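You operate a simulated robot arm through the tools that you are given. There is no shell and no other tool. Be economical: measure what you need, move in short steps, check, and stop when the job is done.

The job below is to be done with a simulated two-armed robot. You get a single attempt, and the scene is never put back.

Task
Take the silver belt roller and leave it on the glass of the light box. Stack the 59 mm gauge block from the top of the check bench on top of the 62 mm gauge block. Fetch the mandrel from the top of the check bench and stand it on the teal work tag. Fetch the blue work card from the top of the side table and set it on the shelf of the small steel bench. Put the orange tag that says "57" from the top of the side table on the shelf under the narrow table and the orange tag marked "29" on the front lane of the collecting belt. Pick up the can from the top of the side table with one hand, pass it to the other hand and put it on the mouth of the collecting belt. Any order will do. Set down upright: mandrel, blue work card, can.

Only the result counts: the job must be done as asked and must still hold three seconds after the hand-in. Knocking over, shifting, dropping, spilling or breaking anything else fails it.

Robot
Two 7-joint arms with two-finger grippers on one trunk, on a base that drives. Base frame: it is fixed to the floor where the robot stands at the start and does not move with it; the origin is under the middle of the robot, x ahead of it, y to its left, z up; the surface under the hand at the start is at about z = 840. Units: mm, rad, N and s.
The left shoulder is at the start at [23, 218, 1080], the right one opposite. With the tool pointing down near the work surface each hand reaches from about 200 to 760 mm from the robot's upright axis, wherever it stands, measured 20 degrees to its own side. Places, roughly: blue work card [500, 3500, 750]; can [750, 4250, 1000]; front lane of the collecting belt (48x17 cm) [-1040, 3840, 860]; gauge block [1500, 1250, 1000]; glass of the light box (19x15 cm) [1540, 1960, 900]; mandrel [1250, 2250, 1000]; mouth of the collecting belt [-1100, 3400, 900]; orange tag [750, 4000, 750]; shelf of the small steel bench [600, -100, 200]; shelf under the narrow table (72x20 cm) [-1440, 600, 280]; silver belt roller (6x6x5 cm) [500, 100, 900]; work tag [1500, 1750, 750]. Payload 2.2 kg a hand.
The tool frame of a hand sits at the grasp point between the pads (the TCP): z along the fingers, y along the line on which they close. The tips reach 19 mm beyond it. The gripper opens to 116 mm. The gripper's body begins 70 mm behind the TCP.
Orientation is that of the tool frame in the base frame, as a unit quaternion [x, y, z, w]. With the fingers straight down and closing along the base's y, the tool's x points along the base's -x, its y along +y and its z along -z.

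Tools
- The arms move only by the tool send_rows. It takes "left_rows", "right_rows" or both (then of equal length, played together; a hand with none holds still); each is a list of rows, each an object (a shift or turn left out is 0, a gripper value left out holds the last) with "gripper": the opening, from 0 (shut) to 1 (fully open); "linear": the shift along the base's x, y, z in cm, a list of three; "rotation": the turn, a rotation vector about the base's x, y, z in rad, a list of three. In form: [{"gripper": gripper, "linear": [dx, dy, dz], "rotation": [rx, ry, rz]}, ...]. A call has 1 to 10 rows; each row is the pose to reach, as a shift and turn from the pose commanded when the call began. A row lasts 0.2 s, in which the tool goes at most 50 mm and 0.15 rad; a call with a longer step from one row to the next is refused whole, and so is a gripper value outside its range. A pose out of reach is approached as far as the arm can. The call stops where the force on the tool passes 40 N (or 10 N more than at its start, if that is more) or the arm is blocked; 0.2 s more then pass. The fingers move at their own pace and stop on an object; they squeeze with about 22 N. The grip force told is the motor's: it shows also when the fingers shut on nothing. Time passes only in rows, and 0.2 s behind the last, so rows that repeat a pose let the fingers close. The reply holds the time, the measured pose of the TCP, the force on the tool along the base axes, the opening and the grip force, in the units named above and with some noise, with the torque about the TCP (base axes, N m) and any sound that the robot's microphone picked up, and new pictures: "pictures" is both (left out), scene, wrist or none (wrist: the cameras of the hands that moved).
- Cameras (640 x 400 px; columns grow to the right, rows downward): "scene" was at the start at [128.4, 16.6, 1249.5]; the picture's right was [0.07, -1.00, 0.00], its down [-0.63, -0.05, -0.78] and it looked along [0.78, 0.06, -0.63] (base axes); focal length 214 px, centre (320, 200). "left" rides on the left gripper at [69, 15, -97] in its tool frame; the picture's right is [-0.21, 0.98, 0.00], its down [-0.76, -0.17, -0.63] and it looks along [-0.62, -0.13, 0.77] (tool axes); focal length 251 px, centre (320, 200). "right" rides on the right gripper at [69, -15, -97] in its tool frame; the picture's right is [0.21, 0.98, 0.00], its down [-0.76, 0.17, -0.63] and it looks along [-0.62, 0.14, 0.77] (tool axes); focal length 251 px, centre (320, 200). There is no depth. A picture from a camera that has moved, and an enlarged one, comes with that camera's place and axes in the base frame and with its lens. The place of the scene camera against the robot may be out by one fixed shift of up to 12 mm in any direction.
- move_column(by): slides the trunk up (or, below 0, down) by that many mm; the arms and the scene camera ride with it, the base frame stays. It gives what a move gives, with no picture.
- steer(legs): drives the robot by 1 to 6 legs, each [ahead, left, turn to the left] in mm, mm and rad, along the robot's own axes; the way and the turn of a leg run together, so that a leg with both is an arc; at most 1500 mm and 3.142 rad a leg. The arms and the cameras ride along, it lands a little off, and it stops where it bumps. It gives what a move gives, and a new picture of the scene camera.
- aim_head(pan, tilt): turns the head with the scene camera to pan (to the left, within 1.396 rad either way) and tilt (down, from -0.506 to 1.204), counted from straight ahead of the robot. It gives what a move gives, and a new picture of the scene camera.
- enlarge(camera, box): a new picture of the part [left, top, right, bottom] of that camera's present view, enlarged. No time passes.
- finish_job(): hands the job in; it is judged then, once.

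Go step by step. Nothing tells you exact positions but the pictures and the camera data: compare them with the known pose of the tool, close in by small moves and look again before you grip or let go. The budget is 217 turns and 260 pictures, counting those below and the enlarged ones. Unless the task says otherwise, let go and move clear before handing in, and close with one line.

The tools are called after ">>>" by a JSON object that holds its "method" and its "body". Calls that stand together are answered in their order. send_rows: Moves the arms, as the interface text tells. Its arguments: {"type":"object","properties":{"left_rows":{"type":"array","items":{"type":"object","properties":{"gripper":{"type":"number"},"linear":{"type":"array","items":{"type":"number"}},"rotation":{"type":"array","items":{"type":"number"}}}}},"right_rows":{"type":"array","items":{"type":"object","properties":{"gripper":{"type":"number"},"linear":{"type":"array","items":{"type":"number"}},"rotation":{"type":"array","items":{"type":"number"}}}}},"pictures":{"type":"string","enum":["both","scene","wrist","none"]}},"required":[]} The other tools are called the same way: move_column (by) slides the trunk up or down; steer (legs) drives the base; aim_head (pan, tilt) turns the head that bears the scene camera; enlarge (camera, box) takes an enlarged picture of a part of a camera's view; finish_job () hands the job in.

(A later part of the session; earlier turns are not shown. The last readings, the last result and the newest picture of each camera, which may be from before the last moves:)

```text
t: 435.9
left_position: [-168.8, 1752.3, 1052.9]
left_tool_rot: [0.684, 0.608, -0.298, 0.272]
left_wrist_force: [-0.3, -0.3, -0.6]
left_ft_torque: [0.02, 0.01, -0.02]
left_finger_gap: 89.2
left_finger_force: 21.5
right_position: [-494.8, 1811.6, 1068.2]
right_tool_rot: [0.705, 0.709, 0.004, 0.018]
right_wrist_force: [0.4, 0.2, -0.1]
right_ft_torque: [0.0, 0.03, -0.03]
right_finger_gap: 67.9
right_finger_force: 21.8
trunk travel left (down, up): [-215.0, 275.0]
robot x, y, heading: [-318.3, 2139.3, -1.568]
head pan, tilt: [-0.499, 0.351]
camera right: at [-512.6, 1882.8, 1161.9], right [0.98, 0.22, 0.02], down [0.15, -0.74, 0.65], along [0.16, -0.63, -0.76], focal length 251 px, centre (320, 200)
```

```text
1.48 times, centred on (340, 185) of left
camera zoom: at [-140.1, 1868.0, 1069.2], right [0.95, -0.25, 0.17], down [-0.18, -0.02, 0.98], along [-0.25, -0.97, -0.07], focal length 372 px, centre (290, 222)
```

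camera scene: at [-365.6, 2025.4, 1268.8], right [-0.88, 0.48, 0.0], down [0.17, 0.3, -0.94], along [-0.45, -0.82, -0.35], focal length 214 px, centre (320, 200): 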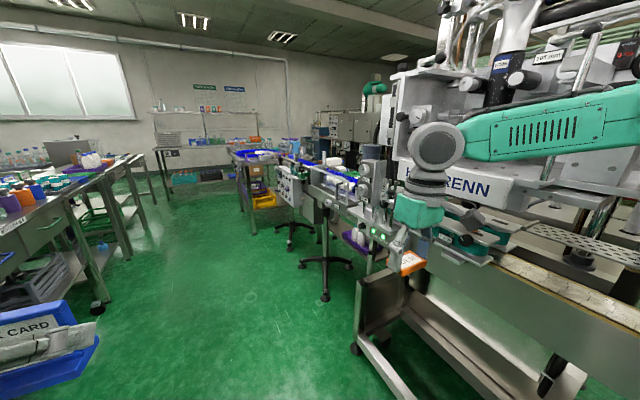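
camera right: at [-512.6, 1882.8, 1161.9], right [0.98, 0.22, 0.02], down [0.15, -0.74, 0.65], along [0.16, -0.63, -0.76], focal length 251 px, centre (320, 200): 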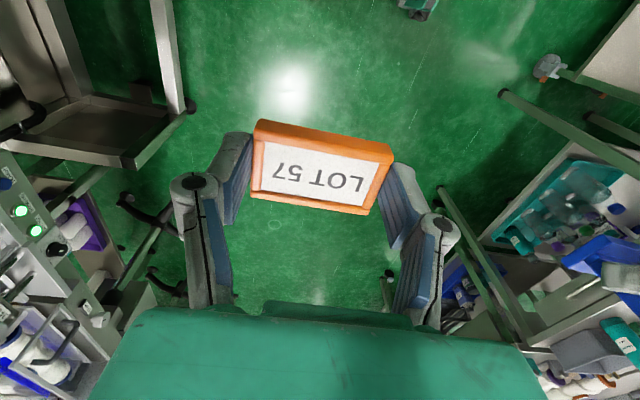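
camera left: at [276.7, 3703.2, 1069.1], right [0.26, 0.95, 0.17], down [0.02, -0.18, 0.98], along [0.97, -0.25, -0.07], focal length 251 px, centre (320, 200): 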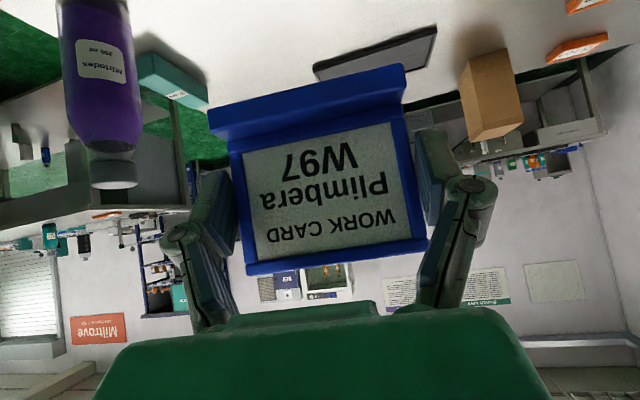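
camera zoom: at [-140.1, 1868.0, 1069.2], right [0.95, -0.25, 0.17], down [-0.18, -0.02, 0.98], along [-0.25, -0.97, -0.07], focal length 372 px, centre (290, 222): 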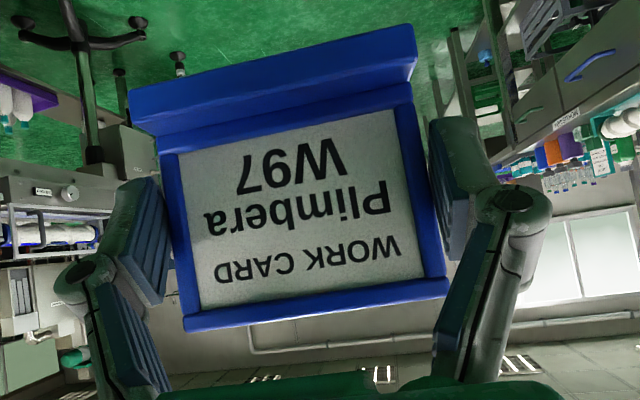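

The narrow table must stand behind the conveyor line. Drive further south and look for a way round.

>>> {"method": "steer", "body": {"legs": [[1400, 60, 0]]}}

>>> {"method": "aim_head", "body": {"pan": -1.35, "tilt": 0.35}}

>>> {"method": "aim_head", "body": {"pan": -0.7, "tilt": 0.3}}

```text
t: 442.9
left_position: [-126.7, 345.9, 1053.7]
left_tool_rot: [0.688, 0.602, -0.301, 0.27]
left_wrist_force: [0.4, 0.9, -0.3]
left_ft_torque: [0.02, 0.02, -0.01]
left_finger_gap: 89.0
left_finger_force: 22.1
right_position: [-452.7, 410.6, 1069.0]
right_tool_rot: [0.711, 0.703, 0.004, 0.017]
right_wrist_force: [-0.3, -0.5, -0.3]
right_ft_torque: [0.01, 0.04, -0.02]
right_finger_gap: 68.0
right_finger_force: 22.1
trunk travel left (down, up): [-215.0, 275.0]
robot x, y, heading: [-268.6, 736.7, -1.586]
head pan, tilt: [-0.499, 0.351]
camera scene: at [-316.4, 622.9, 1268.9], right [-0.87, 0.49, 0.0], down [0.17, 0.3, -0.94], along [-0.46, -0.82, -0.35], focal length 214 px, centre (320, 200)
```

scene: 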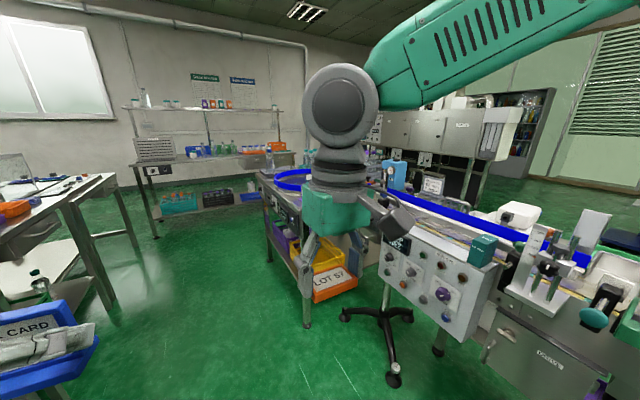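

```text
t: 444.1
left_position: [-127.1, 348.4, 1054.4]
left_tool_rot: [0.688, 0.602, -0.301, 0.269]
left_wrist_force: [-1.1, 0.2, -0.1]
left_ft_torque: [0.06, -0.03, 0.02]
left_finger_gap: 88.8
left_finger_force: 22.1
right_position: [-452.3, 412.1, 1069.0]
right_tool_rot: [0.711, 0.703, 0.003, 0.018]
right_wrist_force: [-0.2, 0.9, -0.3]
right_ft_torque: [-0.01, -0.02, 0.03]
right_finger_gap: 67.7
right_finger_force: 21.5
trunk travel left (down, up): [-215.0, 275.0]
robot x, y, heading: [-272.9, 740.1, -1.589]
head pan, tilt: [-1.349, 0.351]
camera scene: at [-361.5, 685.1, 1269.0], right [-0.2, 0.98, 0.0], down [0.34, 0.07, -0.94], along [-0.92, -0.19, -0.34], focal length 214 px, centre (320, 200)
```

scene: 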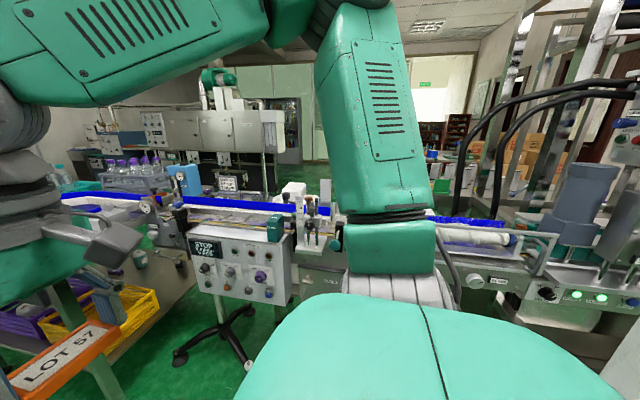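

```text
t: 445.1
left_position: [-126.4, 347.6, 1053.9]
left_tool_rot: [0.688, 0.602, -0.301, 0.27]
left_wrist_force: [-0.3, -0.3, -1.1]
left_ft_torque: [0.0, -0.04, 0.01]
left_finger_gap: 88.6
left_finger_force: 21.7
right_position: [-452.6, 411.8, 1067.9]
right_tool_rot: [0.71, 0.704, 0.004, 0.017]
right_wrist_force: [-0.1, 0.7, -0.8]
right_ft_torque: [-0.01, 0.0, 0.0]
right_finger_gap: 67.9
right_finger_force: 22.1
trunk travel left (down, up): [-215.0, 275.0]
robot x, y, heading: [-272.1, 736.4, -1.588]
head pan, tilt: [-0.7, 0.3]
camera scene: at [-331.8, 633.7, 1273.6], right [-0.75, 0.66, 0.0], down [0.19, 0.22, -0.95], along [-0.63, -0.72, -0.3], focal length 214 px, centre (320, 200)
```

scene: 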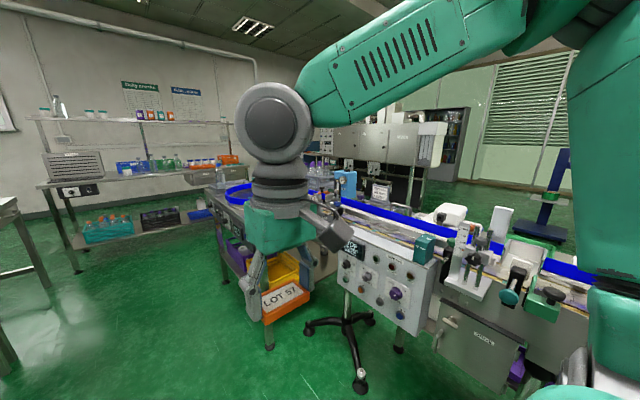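

The card's grip gap is slowly shrinking, so I'll place the card first: drive to the small steel bench (y≈−165) and face it.

>>> {"method": "steer", "body": {"legs": [[900, 0, 0.015], [0, 0, 1.571]]}}

>>> {"method": "aim_head", "body": {"pan": 0, "tilt": 0.75}}

>>> {"method": "enlarge", "body": {"camera": "left", "box": [160, 50, 520, 320]}}

```text
t: 453.5
left_position: [114.4, -21.8, 1054.1]
left_tool_rot: [0.072, 0.912, -0.027, 0.404]
left_wrist_force: [-0.3, 0.5, 0.0]
left_ft_torque: [-0.01, 0.02, 0.01]
left_finger_gap: 88.3
left_finger_force: 21.6
right_position: [41.1, -347.0, 1068.6]
right_tool_rot: [0.018, 1.0, 0.015, 0.011]
right_wrist_force: [-0.9, 0.2, 0.1]
right_ft_torque: [0.03, -0.02, -0.02]
right_finger_gap: 67.6
right_finger_force: 22.3
trunk travel left (down, up): [-215.0, 275.0]
robot x, y, heading: [-280.4, -151.9, -0.046]
head pan, tilt: [-0.7, 0.3]
camera scene: at [-168.2, -213.3, 1273.6], right [-0.68, -0.74, 0.0], down [-0.22, 0.2, -0.95], along [0.7, -0.65, -0.3], focal length 214 px, centre (320, 200)
```

scene: 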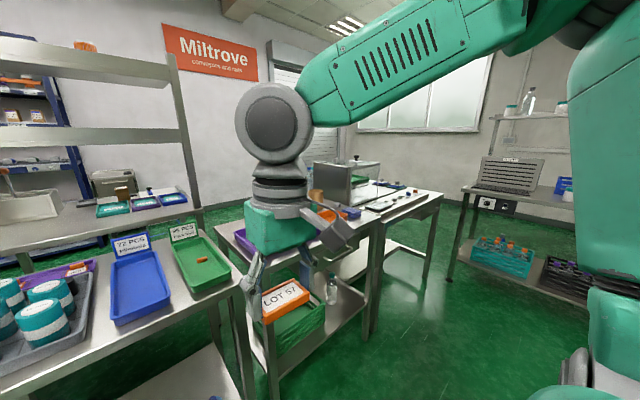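

```text
t: 454.6
left_position: [113.3, -21.6, 1055.7]
left_tool_rot: [0.072, 0.911, -0.027, 0.405]
left_wrist_force: [0.3, 0.7, -1.0]
left_ft_torque: [0.0, 0.0, -0.03]
left_finger_gap: 88.3
left_finger_force: 22.1
right_position: [40.4, -346.8, 1068.8]
right_tool_rot: [0.017, 1.0, 0.014, 0.01]
right_wrist_force: [0.1, 0.0, -0.4]
right_ft_torque: [-0.02, 0.02, 0.0]
right_finger_gap: 68.0
right_finger_force: 22.1
trunk travel left (down, up): [-215.0, 275.0]
robot x, y, heading: [-275.8, -157.0, -0.043]
head pan, tilt: [0.0, 0.75]
camera scene: at [-154.3, -153.6, 1233.3], right [-0.04, -1.0, 0.0], down [-0.68, 0.03, -0.73], along [0.73, -0.03, -0.68], focal length 214 px, centre (320, 200)
```

scene: 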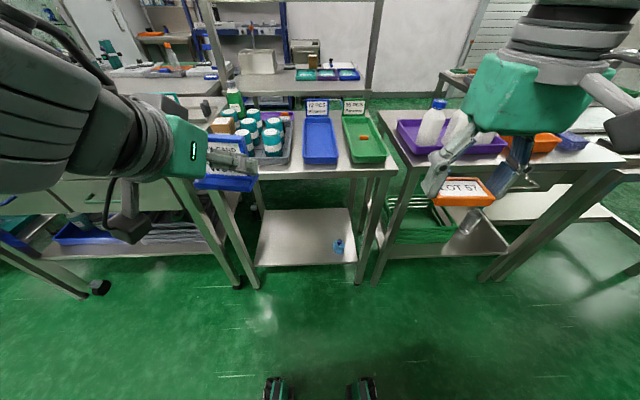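

```text
1.48 times, centred on (340, 185) of left
camera zoom: at [-1.6, 11.7, 1069.9], right [0.29, 0.94, 0.17], down [0.01, -0.18, 0.98], along [0.96, -0.28, -0.06], focal length 372 px, centre (290, 222)
```

zoom: 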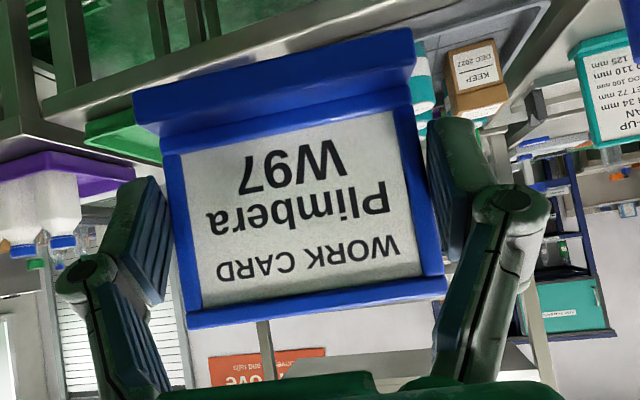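

The bench shelf is at z≈205, x 445–750, y −440…190. Straighten heading, lower the trunk, and bring the card down low in front of the bench.

>>> {"method": "steer", "body": {"legs": [[0, 0, 0.043]]}}

>>> {"method": "move_column", "body": {"by": -205}}

>>> {"method": "send_rows", "body": {"left_rows": [{"linear": [0, 0, -3]}, {"linear": [0.5, 0, -7.5]}, {"linear": [1, 0, -12]}, {"linear": [1.5, 0, -16.5]}, {"linear": [2, 0, -21]}, {"linear": [2.5, 0, -25.5]}, {"linear": [3, 0, -30]}], "right_rows": [{"linear": [0, 0, 3]}, {"linear": [-0.5, 0, 6]}, {"linear": [-1, 0, 9]}, {"linear": [-1.5, 0, 12]}, {"linear": [-2, 0, 14]}, {"linear": [-2, 0, 16]}, {"linear": [-2, 0, 18]}], "pictures": "both"}}

```text
t: 455.4
left_position: [105.9, -5.1, 1053.4]
left_tool_rot: [0.053, 0.913, -0.02, 0.404]
left_wrist_force: [0.1, 0.0, -0.6]
left_ft_torque: [0.01, 0.01, -0.04]
left_finger_gap: 88.0
left_finger_force: 21.8
right_position: [48.6, -332.3, 1069.1]
right_tool_rot: [-0.003, 1.0, 0.014, 0.01]
right_wrist_force: [-0.1, 0.0, 0.2]
right_ft_torque: [0.02, 0.01, -0.01]
right_finger_gap: 67.9
right_finger_force: 21.4
trunk travel left (down, up): [-215.0, 275.0]
robot x, y, heading: [-279.6, -153.8, -0.001]
head pan, tilt: [0.0, 0.75]
camera scene: at [-154.2, -148.0, 1233.2], right [0.0, -1.0, 0.0], down [-0.68, 0.0, -0.73], along [0.73, 0.0, -0.68], focal length 214 px, centre (320, 200)
```

scene: 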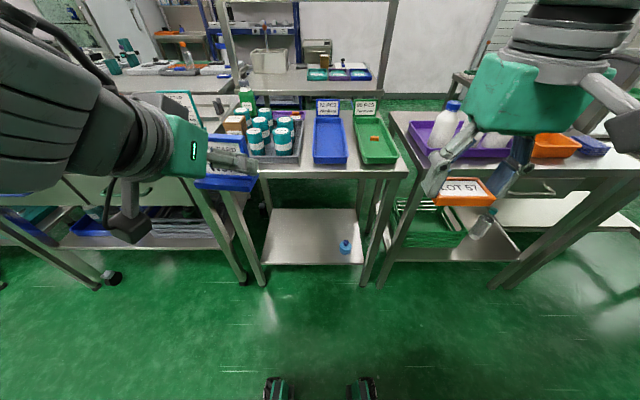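

```text
t: 457.6
left_position: [105.3, -5.1, 850.7]
left_tool_rot: [0.052, 0.912, -0.018, 0.406]
left_wrist_force: [0.0, -0.1, -0.2]
left_ft_torque: [-0.02, 0.02, -0.02]
left_finger_gap: 88.0
left_finger_force: 22.1
right_position: [47.1, -332.6, 864.8]
right_tool_rot: [-0.004, 1.0, 0.014, 0.011]
right_wrist_force: [-0.5, -0.5, -1.1]
right_ft_torque: [0.01, -0.01, 0.03]
right_finger_gap: 67.7
right_finger_force: 22.5
trunk travel left (down, up): [-10.0, 480.0]
robot x, y, heading: [-276.8, -159.1, 0.0]
head pan, tilt: [0.0, 0.75]
```

```text
t: 459.2
left_position: [134.5, -4.7, 547.7]
left_tool_rot: [0.05, 0.913, -0.017, 0.405]
left_wrist_force: [0.2, -0.1, -1.2]
left_ft_torque: [-0.01, -0.03, -0.01]
left_finger_gap: 88.2
left_finger_force: 21.6
left hand out of reach, approached as far as the arm can: row 1, 2, 3, 4, 5
right_position: [27.1, -331.4, 1044.6]
right_tool_rot: [-0.004, 1.0, 0.014, 0.012]
right_wrist_force: [-0.3, 0.9, -0.4]
right_ft_torque: [-0.01, -0.01, -0.01]
right_finger_gap: 68.1
right_finger_force: 21.4
trunk travel left (down, up): [-10.0, 480.0]
robot x, y, heading: [-276.7, -155.1, 0.004]
head pan, tilt: [0.0, 0.75]
camera scene: at [-153.3, -147.3, 1028.1], right [0.0, -1.0, 0.0], down [-0.68, 0.0, -0.73], along [0.73, 0.0, -0.68], focal length 214 px, centre (320, 200)
camera right: at [-43.4, -349.2, 1137.5], right [-0.22, 0.97, 0.02], down [0.74, 0.15, 0.65], along [0.63, 0.16, -0.76], focal length 251 px, centre (320, 200)
camera left: at [18.2, 24.0, 563.7], right [0.25, 0.95, 0.17], down [0.02, -0.18, 0.98], along [0.97, -0.24, -0.06], focal length 251 px, centre (320, 200)
```

scene: 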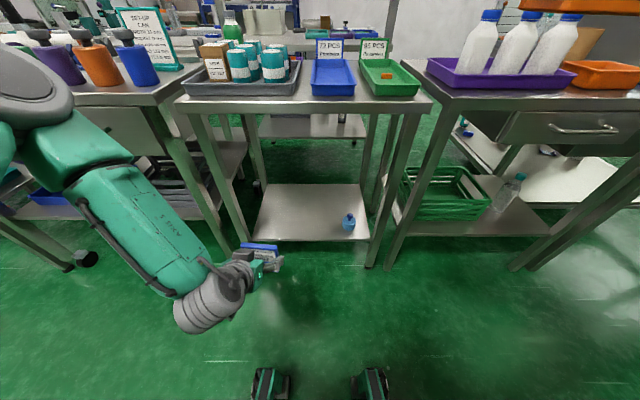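
right: 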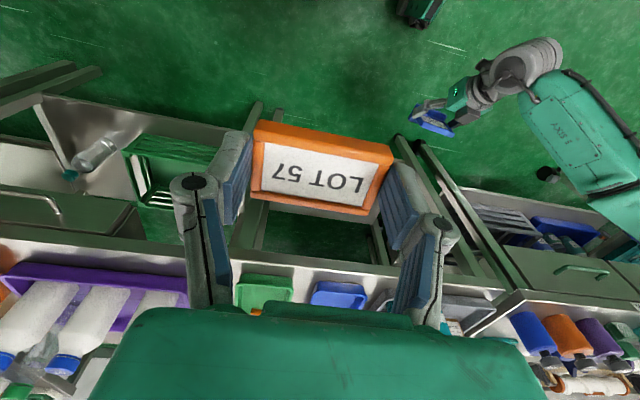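
left: 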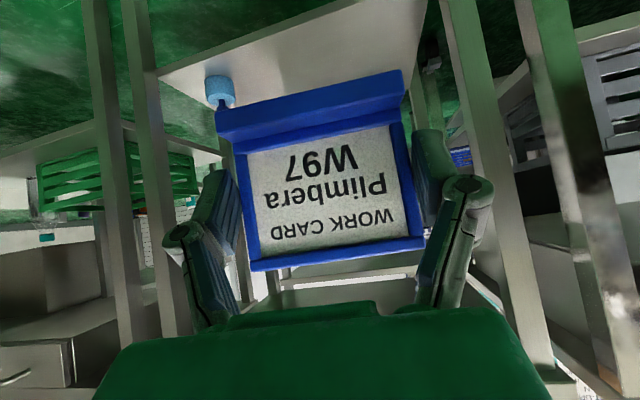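

Works well. Lower further to z≈300 and extend forward (still outside the bench).

>>> {"method": "send_rows", "body": {"left_rows": [{"linear": [1, 0, -4]}, {"linear": [3, 0, -8]}, {"linear": [5, 0, -12]}, {"linear": [7, 0, -16]}, {"linear": [9, 0, -20]}, {"linear": [11.5, 0, -24]}, {"linear": [15, 0, -25]}, {"linear": [17, 0, -25]}, {"linear": [17, 0, -25]}], "pictures": "both"}}

```text
t: 461.2
left_position: [305.5, -19.3, 297.9]
left_tool_rot: [0.05, 0.913, -0.01, 0.404]
left_wrist_force: [-0.2, 0.0, -0.3]
left_ft_torque: [-0.01, 0.0, -0.01]
left_finger_gap: 88.1
left_finger_force: 21.7
left hand out of reach, approached as far as the arm can: row 3, 4, 5, 6, 7, 8, 9
right_position: [26.1, -333.4, 1044.2]
right_tool_rot: [-0.004, 1.0, 0.015, 0.011]
right_wrist_force: [0.2, 0.4, -0.8]
right_ft_torque: [0.0, 0.02, 0.0]
right_finger_gap: 67.7
right_finger_force: 21.3
trunk travel left (down, up): [-10.0, 480.0]
robot x, y, heading: [-278.2, -156.3, 0.004]
head pan, tilt: [0.0, 0.75]
camera scene: at [-153.5, -149.4, 1028.1], right [0.0, -1.0, 0.0], down [-0.68, 0.0, -0.73], along [0.73, 0.0, -0.68], focal length 214 px, centre (320, 200)
camera left: at [189.4, 9.1, 313.3], right [0.24, 0.95, 0.18], down [0.02, -0.19, 0.98], along [0.97, -0.23, -0.07], focal length 251 px, centre (320, 200)
```

scene: 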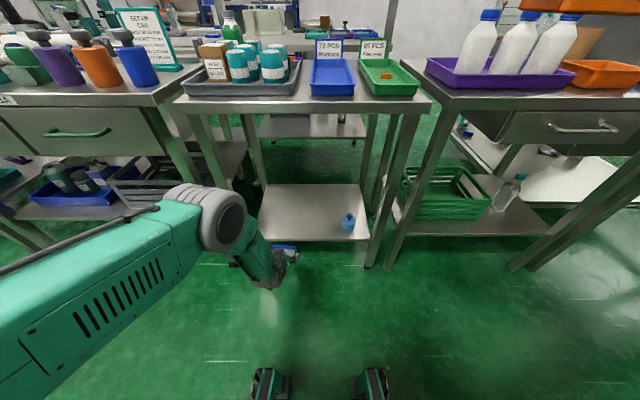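
left: 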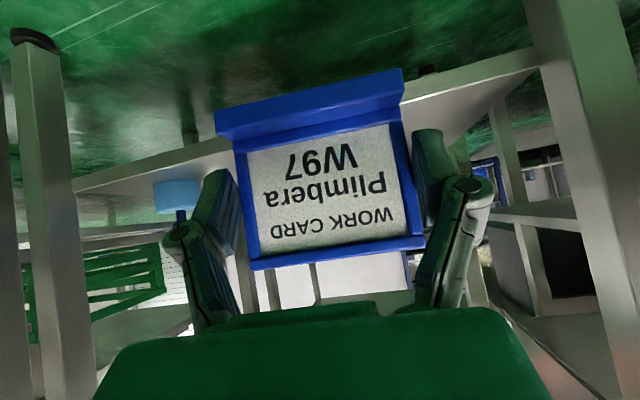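

Drive forward 235 mm (and 50 right) to bring the card above the shelf.

>>> {"method": "steer", "body": {"legs": [[120, -50, 0], [115, 0, 0]]}}

>>> {"method": "enlarge", "body": {"camera": "left", "box": [0, 0, 640, 400]}}

>>> {"method": "enlarge", "body": {"camera": "scene", "box": [180, 150, 420, 300]}}

```text
t: 463.3
left_position: [539.5, -67.9, 297.4]
left_tool_rot: [0.05, 0.913, -0.01, 0.404]
left_wrist_force: [-0.2, -0.3, -1.1]
left_ft_torque: [0.01, -0.01, -0.01]
left_finger_gap: 88.0
left_finger_force: 22.3
right_position: [261.1, -382.0, 1043.2]
right_tool_rot: [-0.003, 1.0, 0.014, 0.01]
right_wrist_force: [0.3, -0.1, -0.5]
right_ft_torque: [0.01, 0.04, 0.01]
right_finger_gap: 67.8
right_finger_force: 22.0
trunk travel left (down, up): [-10.0, 480.0]
robot x, y, heading: [-46.6, -206.4, 0.0]
head pan, tilt: [0.0, 0.75]
camera scene: at [80.8, -196.8, 1027.9], right [0.0, -1.0, 0.0], down [-0.69, 0.0, -0.73], along [0.73, 0.0, -0.69], focal length 214 px, centre (320, 200)
```

scene: 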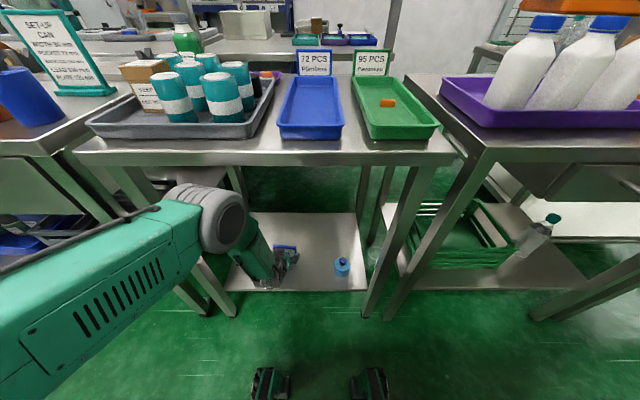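

```text
1.00 times, centred on (320, 200) of left (not enlarged: the box is as wide or as high as the picture)
camera zoom: at [422.9, -41.2, 312.4], right [0.24, 0.95, 0.18], down [0.02, -0.19, 0.98], along [0.97, -0.23, -0.07], focal length 251 px, centre (320, 200)
```

zoom: 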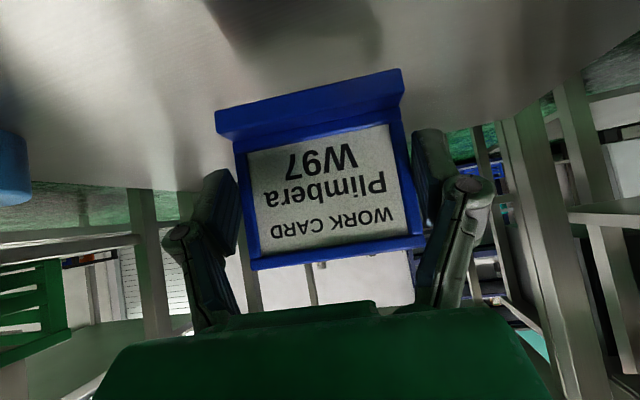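

```text
2.67 times, centred on (300, 225) of scene
camera zoom: at [80.8, -196.8, 1027.9], right [0.0, -1.0, 0.0], down [-0.69, 0.0, -0.73], along [0.73, 0.0, -0.69], focal length 572 px, centre (373, 133)
```

zoom: 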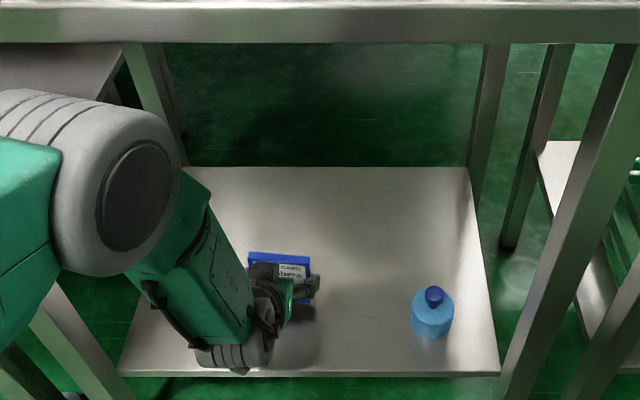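

Card is over the shelf. Lower toward it.

>>> {"method": "send_rows", "body": {"left_rows": [{"linear": [0, 0, -1.5]}, {"linear": [0, 0, -3]}, {"linear": [0, 0, -4.5]}], "pictures": "wrist"}}

>>> {"method": "enlarge", "body": {"camera": "scene", "box": [230, 210, 350, 300]}}

```text
t: 464.1
left_position: [540.1, -67.3, 257.0]
left_tool_rot: [0.05, 0.911, -0.009, 0.408]
left_wrist_force: [-0.1, 3.6, 11.0]
left_ft_torque: [-0.01, -0.21, 0.1]
left_finger_gap: 86.7
left_finger_force: 21.6
right_position: [257.4, -385.0, 1045.1]
right_tool_rot: [-0.003, 1.0, 0.016, 0.013]
right_wrist_force: [-0.3, -1.2, -1.4]
right_ft_torque: [0.04, 0.01, -0.01]
right_finger_gap: 67.7
right_finger_force: 22.0
trunk travel left (down, up): [-10.0, 480.0]
robot x, y, heading: [-49.2, -209.9, -0.004]
head pan, tilt: [0.0, 0.75]
camera left: at [423.2, -41.1, 270.7], right [0.24, 0.95, 0.18], down [0.01, -0.19, 0.98], along [0.97, -0.23, -0.06], focal length 251 px, centre (320, 200)
```

left: 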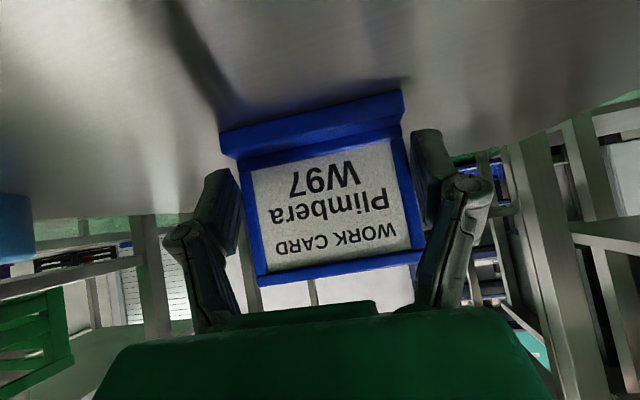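

```text
4.44 times, centred on (290, 255) of scene
camera zoom: at [78.2, -200.0, 1028.5], right [0.0, -1.0, 0.0], down [-0.68, 0.0, -0.73], along [0.73, 0.0, -0.68], focal length 953 px, centre (453, -44)
```

zoom: 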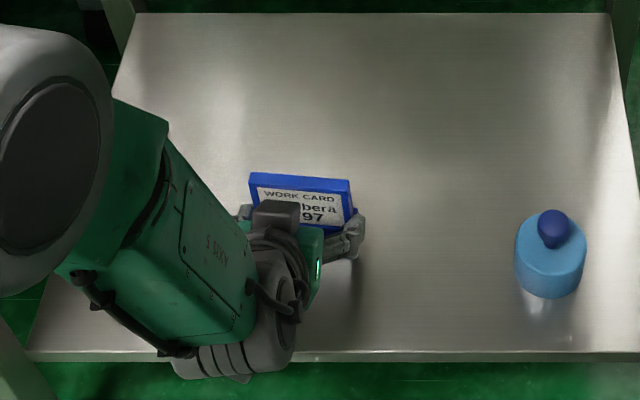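

Card touched down level. Ease and release, then back the hand out along its axis.

>>> {"method": "send_rows", "body": {"left_rows": [{"linear": [0, 0, 0.15]}, {"linear": [0, 0, 0.15], "gripper": 0.85}, {"linear": [0, 0, 0.15], "gripper": 0.95}, {"linear": [0, 0, 0.15], "gripper": 1}, {"linear": [0, 0, 0.15], "gripper": 1}], "pictures": "wrist"}}

```text
t: 465.3
left_position: [537.1, -67.7, 257.1]
left_tool_rot: [0.05, 0.912, -0.01, 0.406]
left_wrist_force: [0.3, -1.0, -0.8]
left_ft_torque: [0.03, 0.0, 0.0]
left_finger_gap: 116.0
left_finger_force: 0.0
right_position: [257.3, -384.8, 1043.8]
right_tool_rot: [-0.002, 1.0, 0.015, 0.012]
right_wrist_force: [-0.8, -0.6, -1.0]
right_ft_torque: [0.02, -0.02, 0.0]
right_finger_gap: 68.0
right_finger_force: 21.9
trunk travel left (down, up): [-10.0, 480.0]
robot x, y, heading: [-44.7, -211.6, 0.001]
head pan, tilt: [0.0, 0.75]
camera left: at [421.3, -41.3, 270.9], right [0.24, 0.95, 0.18], down [0.02, -0.19, 0.98], along [0.97, -0.23, -0.06], focal length 251 px, centre (320, 200)
```

left: 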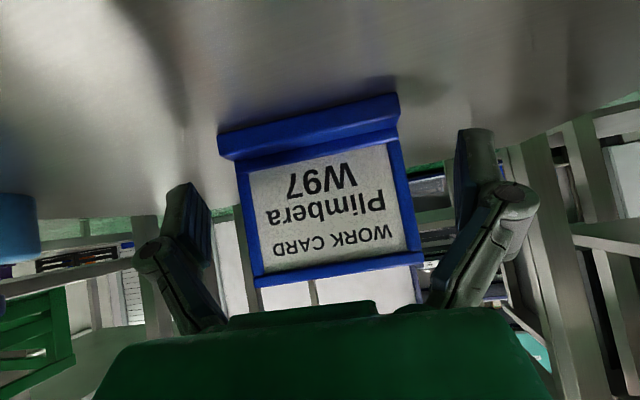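

>>> {"method": "send_rows", "body": {"left_rows": [{"linear": [-1.5, 0.1, 1.2]}, {"linear": [-3.5, 0.25, 3]}, {"linear": [-6, 0.4, 5]}, {"linear": [-9, 0.6, 7]}], "pictures": "wrist"}}

>>> {"method": "steer", "body": {"legs": [[-330, 0, 0]]}}

>>> {"method": "enlarge", "body": {"camera": "scene", "box": [240, 160, 400, 270]}}

```text
t: 466.3
left_position: [446.4, -66.6, 324.1]
left_tool_rot: [0.05, 0.913, -0.004, 0.406]
left_wrist_force: [0.4, 0.6, 0.4]
left_ft_torque: [0.01, -0.02, 0.01]
left_finger_gap: 116.2
left_finger_force: 0.1
left hand out of reach, approached as far as the arm can: row 4
right_position: [256.4, -384.9, 1044.0]
right_tool_rot: [-0.004, 1.0, 0.014, 0.013]
right_wrist_force: [-0.1, 0.3, -0.4]
right_ft_torque: [0.0, -0.01, -0.01]
right_finger_gap: 67.8
right_finger_force: 21.9
trunk travel left (down, up): [-10.0, 480.0]
robot x, y, heading: [-48.5, -202.8, 0.001]
head pan, tilt: [0.0, 0.75]
camera left: at [331.3, -39.8, 340.1], right [0.23, 0.95, 0.19], down [0.02, -0.2, 0.98], along [0.97, -0.22, -0.07], focal length 251 px, centre (320, 200)
```

left: 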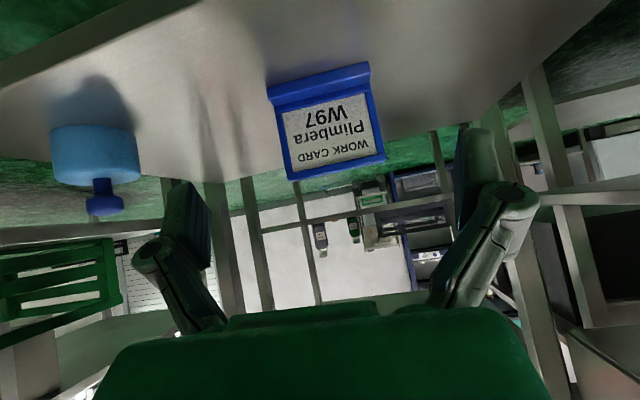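

```text
t: 468.5
left_position: [117.6, -65.8, 325.3]
left_tool_rot: [0.05, 0.913, -0.004, 0.405]
left_wrist_force: [-0.9, -1.0, -0.3]
left_ft_torque: [0.01, -0.02, 0.02]
left_finger_gap: 115.9
left_finger_force: 0.1
right_position: [-75.3, -385.2, 1044.2]
right_tool_rot: [-0.001, 1.0, 0.017, 0.014]
right_wrist_force: [-0.1, -0.9, -1.0]
right_ft_torque: [-0.01, -0.06, -0.01]
right_finger_gap: 67.5
right_finger_force: 22.1
trunk travel left (down, up): [-10.0, 480.0]
robot x, y, heading: [-374.1, -205.4, -0.004]
head pan, tilt: [0.0, 0.75]
camera scene: at [-252.1, -199.4, 1028.2], right [0.0, -1.0, 0.0], down [-0.68, 0.0, -0.73], along [0.73, 0.0, -0.68], focal length 214 px, centre (320, 200)
```

scene: 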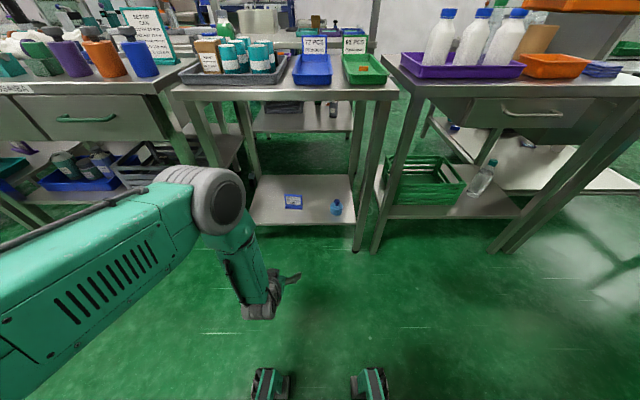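

```text
3.64 times, centred on (320, 215) of scene
camera zoom: at [-252.1, -199.4, 1028.2], right [0.0, -1.0, 0.0], down [-0.68, 0.0, -0.73], along [0.73, 0.0, -0.68], focal length 780 px, centre (320, 146)
```

zoom: 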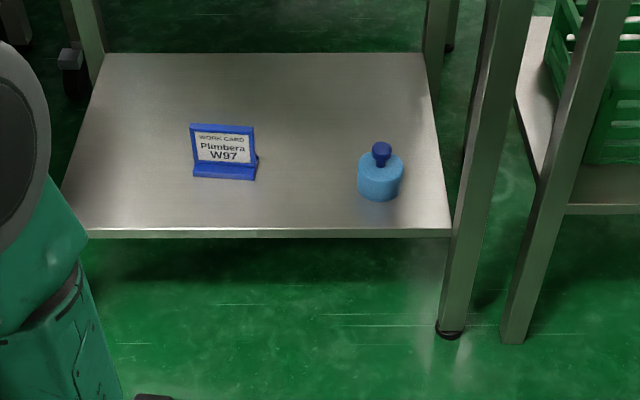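

The card stands upright on the shelf. Raise the trunk and left arm, then look for a way to the narrow table.

>>> {"method": "move_column", "body": {"by": 205}}

>>> {"method": "send_rows", "body": {"left_rows": [{"linear": [-2, 0, 4]}, {"linear": [-4, 1, 8.4]}, {"linear": [-6, 2, 12.8]}, {"linear": [-8, 4, 17]}, {"linear": [-8, 5, 21.5]}, {"linear": [-8, 6, 26]}, {"linear": [-8, 6, 31]}, {"linear": [-8, 6, 36]}, {"linear": [-8, 6, 41]}, {"linear": [-8, 6, 45]}], "pictures": "none"}}

>>> {"method": "steer", "body": {"legs": [[0, 0, 3.1]]}}

>>> {"method": "aim_head", "body": {"pan": 0, "tilt": 0.4}}

>>> {"method": "aim_head", "body": {"pan": 0.75, "tilt": 0.4}}

```text
t: 470.7
left_position: [117.0, -65.2, 530.5]
left_tool_rot: [0.049, 0.912, -0.004, 0.407]
left_wrist_force: [1.0, 0.0, -0.1]
left_ft_torque: [-0.01, -0.01, 0.0]
left_finger_gap: 115.8
left_finger_force: 0.0
right_position: [-75.6, -384.2, 1249.9]
right_tool_rot: [-0.001, 1.0, 0.014, 0.013]
right_wrist_force: [-0.3, 1.0, -0.4]
right_ft_torque: [-0.02, -0.01, -0.01]
right_finger_gap: 67.7
right_finger_force: 22.8
trunk travel left (down, up): [-215.0, 275.0]
robot x, y, heading: [-378.5, -205.8, -0.005]
head pan, tilt: [0.0, 0.75]
```

```text
refused: row 4 steps farther than a row can; nothing moved
```

```text
t: 477.3
left_position: [-884.7, -197.5, 535.6]
left_tool_rot: [0.894, -0.177, -0.406, -0.068]
left_wrist_force: [0.3, -0.1, 0.3]
left_ft_torque: [-0.01, 0.02, 0.01]
left_finger_gap: 116.0
left_finger_force: 0.1
right_position: [-612.5, 42.6, 1251.4]
right_tool_rot: [0.991, -0.133, -0.018, 0.01]
right_wrist_force: [0.2, 0.3, 0.5]
right_ft_torque: [0.02, 0.04, -0.01]
right_finger_gap: 67.6
right_finger_force: 22.5
trunk travel left (down, up): [-215.0, 275.0]
robot x, y, heading: [-377.4, -209.0, 2.868]
head pan, tilt: [0.0, 0.75]
stopped in leg 1: the robot was blocked; the commanded pose is now the measured one
camera scene: at [-493.9, -156.5, 1233.1], right [0.27, 0.96, -0.01], down [0.66, -0.19, -0.73], along [-0.7, 0.2, -0.68], focal length 214 px, centre (320, 200)
```

scene: 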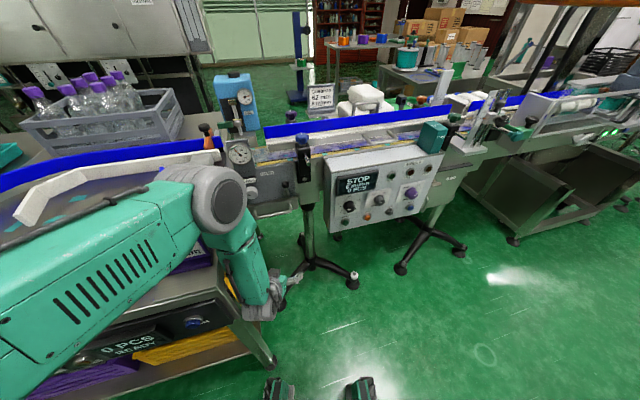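

```text
t: 478.1
left_position: [-885.4, -197.2, 536.0]
left_tool_rot: [0.894, -0.178, -0.406, -0.067]
left_wrist_force: [0.0, 0.6, 0.8]
left_ft_torque: [0.0, -0.01, 0.02]
left_finger_gap: 115.9
left_finger_force: 0.1
right_position: [-612.2, 44.2, 1252.2]
right_tool_rot: [0.991, -0.133, -0.018, 0.01]
right_wrist_force: [-0.2, -0.2, -0.2]
right_ft_torque: [-0.01, 0.03, 0.02]
right_finger_gap: 67.8
right_finger_force: 21.8
trunk travel left (down, up): [-215.0, 275.0]
robot x, y, heading: [-376.1, -201.3, 2.86]
head pan, tilt: [0.0, 0.4]
camera scene: at [-503.0, -152.4, 1264.0], right [0.27, 0.96, -0.01], down [0.38, -0.11, -0.92], along [-0.89, 0.25, -0.39], focal length 214 px, centre (320, 200)
```

scene: 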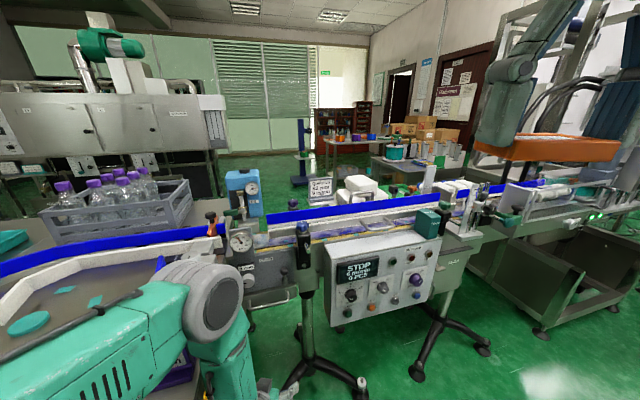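

```text
t: 479.2
left_position: [-885.5, -198.4, 535.8]
left_tool_rot: [0.894, -0.177, -0.406, -0.066]
left_wrist_force: [-0.2, -0.8, 0.5]
left_ft_torque: [0.0, -0.01, 0.0]
left_finger_gap: 115.9
left_finger_force: 0.0
right_position: [-611.2, 43.9, 1251.4]
right_tool_rot: [0.991, -0.134, -0.019, 0.01]
right_wrist_force: [0.5, -0.2, -0.2]
right_ft_torque: [0.03, 0.02, 0.0]
right_finger_gap: 67.9
right_finger_force: 22.6
trunk travel left (down, up): [-215.0, 275.0]
robot x, y, heading: [-378.4, -204.9, 2.864]
head pan, tilt: [0.75, 0.4]
camera scene: at [-496.4, -219.5, 1264.7], right [-0.46, 0.89, -0.01], down [0.35, 0.17, -0.92], along [-0.82, -0.42, -0.39], focal length 214 px, centre (320, 200)
```

scene: 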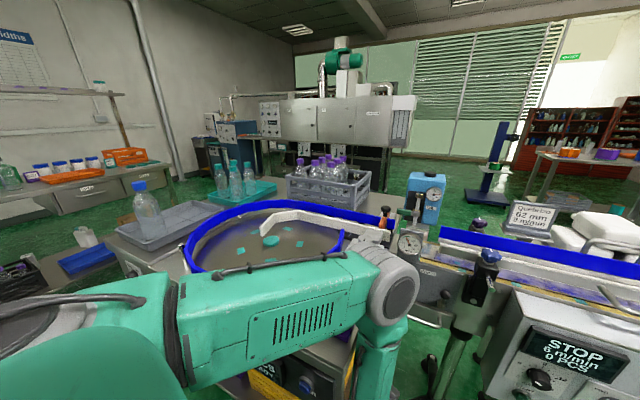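

The left arm wasn't raised (refused) and bumped something low. Turn back and then raise it properly.

>>> {"method": "steer", "body": {"legs": [[0, 0, -0.5]]}}

>>> {"method": "aim_head", "body": {"pan": 0.7, "tilt": 0.75}}

```text
t: 481.1
left_position: [-819.8, 47.8, 535.6]
left_tool_rot: [0.821, -0.396, -0.376, -0.168]
left_wrist_force: [0.6, 0.0, 0.1]
left_ft_torque: [-0.01, -0.01, -0.02]
left_finger_gap: 116.1
left_finger_force: 0.1
right_position: [-464.0, 122.9, 1253.9]
right_tool_rot: [0.925, -0.378, -0.019, 0.004]
right_wrist_force: [0.8, -0.6, 0.5]
right_ft_torque: [0.0, 0.01, 0.01]
right_finger_gap: 67.8
right_finger_force: 21.5
trunk travel left (down, up): [-215.0, 275.0]
robot x, y, heading: [-378.0, -204.2, 2.353]
head pan, tilt: [0.75, 0.4]
camera scene: at [-496.4, -163.0, 1264.5], right [0.03, 1.0, 0.0], down [0.39, -0.02, -0.92], along [-0.92, 0.03, -0.39], focal length 214 px, centre (320, 200)
```

scene: 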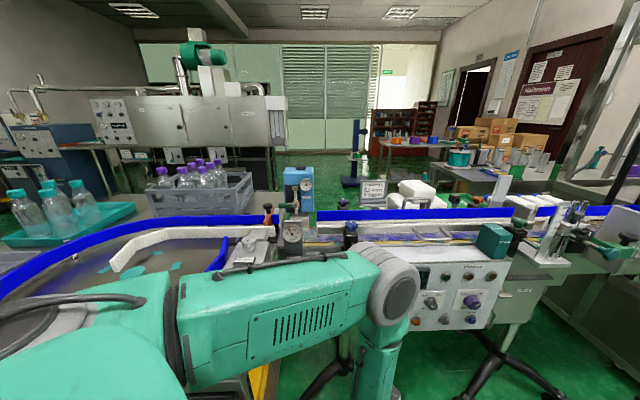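

```text
t: 481.9
left_position: [-818.6, 45.9, 536.8]
left_tool_rot: [0.821, -0.395, -0.377, -0.169]
left_wrist_force: [-0.2, -0.2, -0.2]
left_ft_torque: [-0.05, 0.02, 0.01]
left_finger_gap: 116.0
left_finger_force: 0.0
right_position: [-463.7, 121.0, 1252.5]
right_tool_rot: [0.926, -0.378, -0.021, 0.003]
right_wrist_force: [-0.3, 0.0, -0.4]
right_ft_torque: [0.02, 0.0, -0.01]
right_finger_gap: 68.0
right_finger_force: 22.1
trunk travel left (down, up): [-215.0, 275.0]
robot x, y, heading: [-377.6, -204.6, 2.354]
head pan, tilt: [0.7, 0.75]
camera scene: at [-486.5, -159.6, 1233.4], right [0.09, 1.0, 0.0], down [0.68, -0.06, -0.73], along [-0.73, 0.06, -0.68], focal length 214 px, centre (320, 200)
```

scene: 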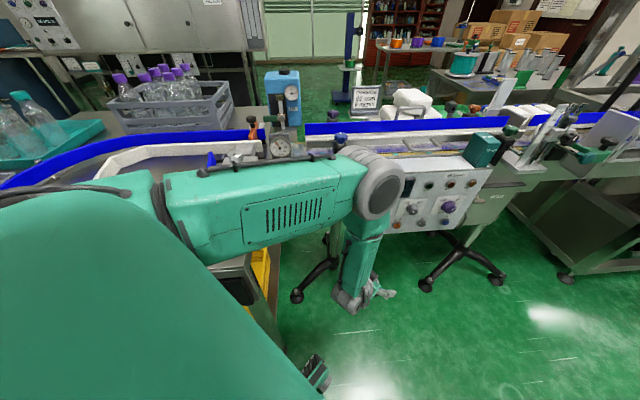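

>>> {"method": "steer", "body": {"legs": [[0, 0, -0.85]]}}

>>> {"method": "send_rows", "body": {"left_rows": [{"linear": [0, -2, 4]}, {"linear": [0, -4, 8]}, {"linear": [0, -6, 12]}, {"linear": [0, -8, 16]}, {"linear": [0, -8, 20.5]}, {"linear": [0, -8, 25]}, {"linear": [0, -8, 30]}, {"linear": [0, -8, 35]}, {"linear": [0, -8, 40]}, {"linear": [0, -8, 45]}], "pictures": "scene"}}

```text
t: 484.5
left_position: [-477.5, 292.4, 535.3]
left_tool_rot: [-0.583, 0.7, 0.273, 0.31]
left_wrist_force: [-0.8, -0.5, -0.3]
left_ft_torque: [-0.01, -0.01, 0.01]
left_finger_gap: 115.9
left_finger_force: 0.0
right_position: [-188.7, 73.8, 1254.1]
right_tool_rot: [-0.686, 0.727, 0.019, 0.006]
right_wrist_force: [0.3, 0.4, 0.4]
right_ft_torque: [0.0, -0.02, 0.01]
right_finger_gap: 67.6
right_finger_force: 21.7
trunk travel left (down, up): [-215.0, 275.0]
robot x, y, heading: [-377.1, -210.8, 1.502]
head pan, tilt: [0.7, 0.75]
camera scene: at [-421.7, -89.1, 1233.2], right [0.81, 0.59, 0.0], down [0.4, -0.55, -0.73], along [-0.43, 0.59, -0.68], focal length 214 px, centre (320, 200)
```

scene: 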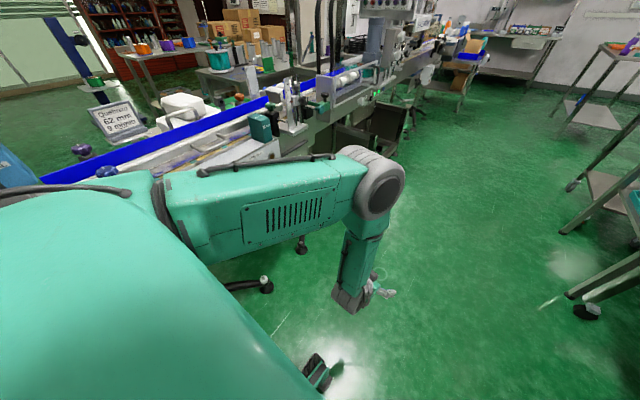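

```text
t: 486.7
left_position: [-479.1, 211.8, 986.3]
left_tool_rot: [-0.582, 0.7, 0.273, 0.312]
left_wrist_force: [0.9, 0.7, 0.1]
left_ft_torque: [0.04, -0.01, 0.0]
left_finger_gap: 115.9
left_finger_force: 0.1
left hand out of reach, approached as far as the arm can: row 9
right_position: [-188.4, 68.7, 1254.6]
right_tool_rot: [-0.686, 0.728, 0.021, 0.008]
right_wrist_force: [0.6, 0.0, -0.9]
right_ft_torque: [0.05, 0.0, 0.0]
right_finger_gap: 68.1
right_finger_force: 22.7
trunk travel left (down, up): [-215.0, 275.0]
robot x, y, heading: [-377.2, -207.9, 1.499]
head pan, tilt: [0.7, 0.75]
camera scene: at [-422.0, -91.8, 1233.5], right [0.81, 0.59, 0.0], down [0.4, -0.55, -0.73], along [-0.43, 0.59, -0.68], focal length 214 px, centre (320, 200)
```

scene: 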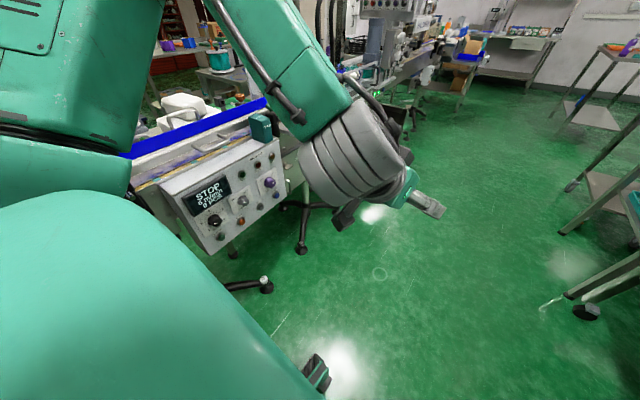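

Left arm is safe. The narrow table stands behind the conveyor line; I'll explore the south end for a passage.

>>> {"method": "steer", "body": {"legs": [[-650, 0, 0.07]]}}

>>> {"method": "aim_head", "body": {"pan": 1.39, "tilt": 0.4}}

```text
t: 490.3
left_position: [-529.5, -446.1, 984.7]
left_tool_rot: [-0.606, 0.679, 0.283, 0.301]
left_wrist_force: [0.2, 0.5, 0.2]
left_ft_torque: [-0.03, -0.02, -0.01]
left_finger_gap: 115.9
left_finger_force: 0.0
right_position: [-231.4, -567.5, 1255.2]
right_tool_rot: [0.71, -0.704, -0.02, -0.007]
right_wrist_force: [-0.6, 0.0, -0.5]
right_ft_torque: [0.01, 0.02, 0.04]
right_finger_gap: 67.8
right_finger_force: 21.8
trunk travel left (down, up): [-215.0, 275.0]
robot x, y, heading: [-397.8, -853.0, 1.569]
head pan, tilt: [0.7, 0.75]
camera scene: at [-451.8, -744.6, 1233.3], right [0.77, 0.64, 0.0], down [0.44, -0.52, -0.73], along [-0.47, 0.56, -0.68], focal length 214 px, centre (320, 200)
```

scene: 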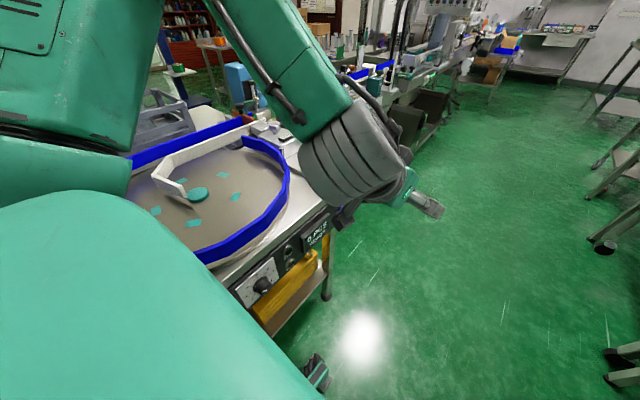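

```text
t: 491.4
left_position: [-529.0, -447.0, 985.3]
left_tool_rot: [-0.606, 0.678, 0.285, 0.302]
left_wrist_force: [0.5, -0.7, 0.0]
left_ft_torque: [-0.02, -0.01, 0.0]
left_finger_gap: 115.9
left_finger_force: 0.0
right_position: [-232.1, -569.7, 1254.9]
right_tool_rot: [0.71, -0.703, -0.021, -0.007]
right_wrist_force: [-0.1, -0.6, 0.2]
right_ft_torque: [-0.05, -0.01, 0.04]
right_finger_gap: 67.7
right_finger_force: 21.4
trunk travel left (down, up): [-215.0, 275.0]
robot x, y, heading: [-397.1, -857.0, 1.569]
head pan, tilt: [1.389, 0.4]
camera scene: at [-489.6, -791.0, 1264.5], right [0.18, 0.98, 0.0], down [0.38, -0.07, -0.92], along [-0.91, 0.17, -0.39], focal length 214 px, centre (320, 200)
```

scene: 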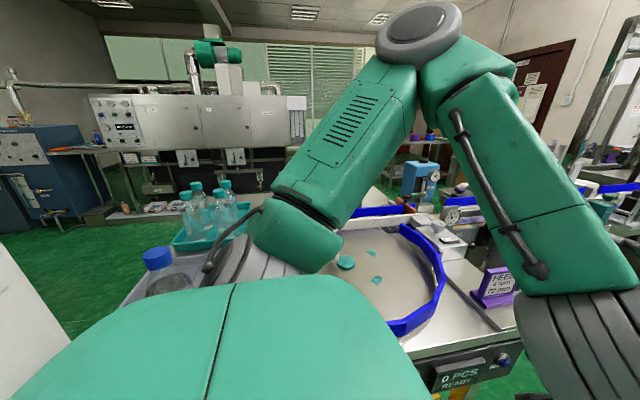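

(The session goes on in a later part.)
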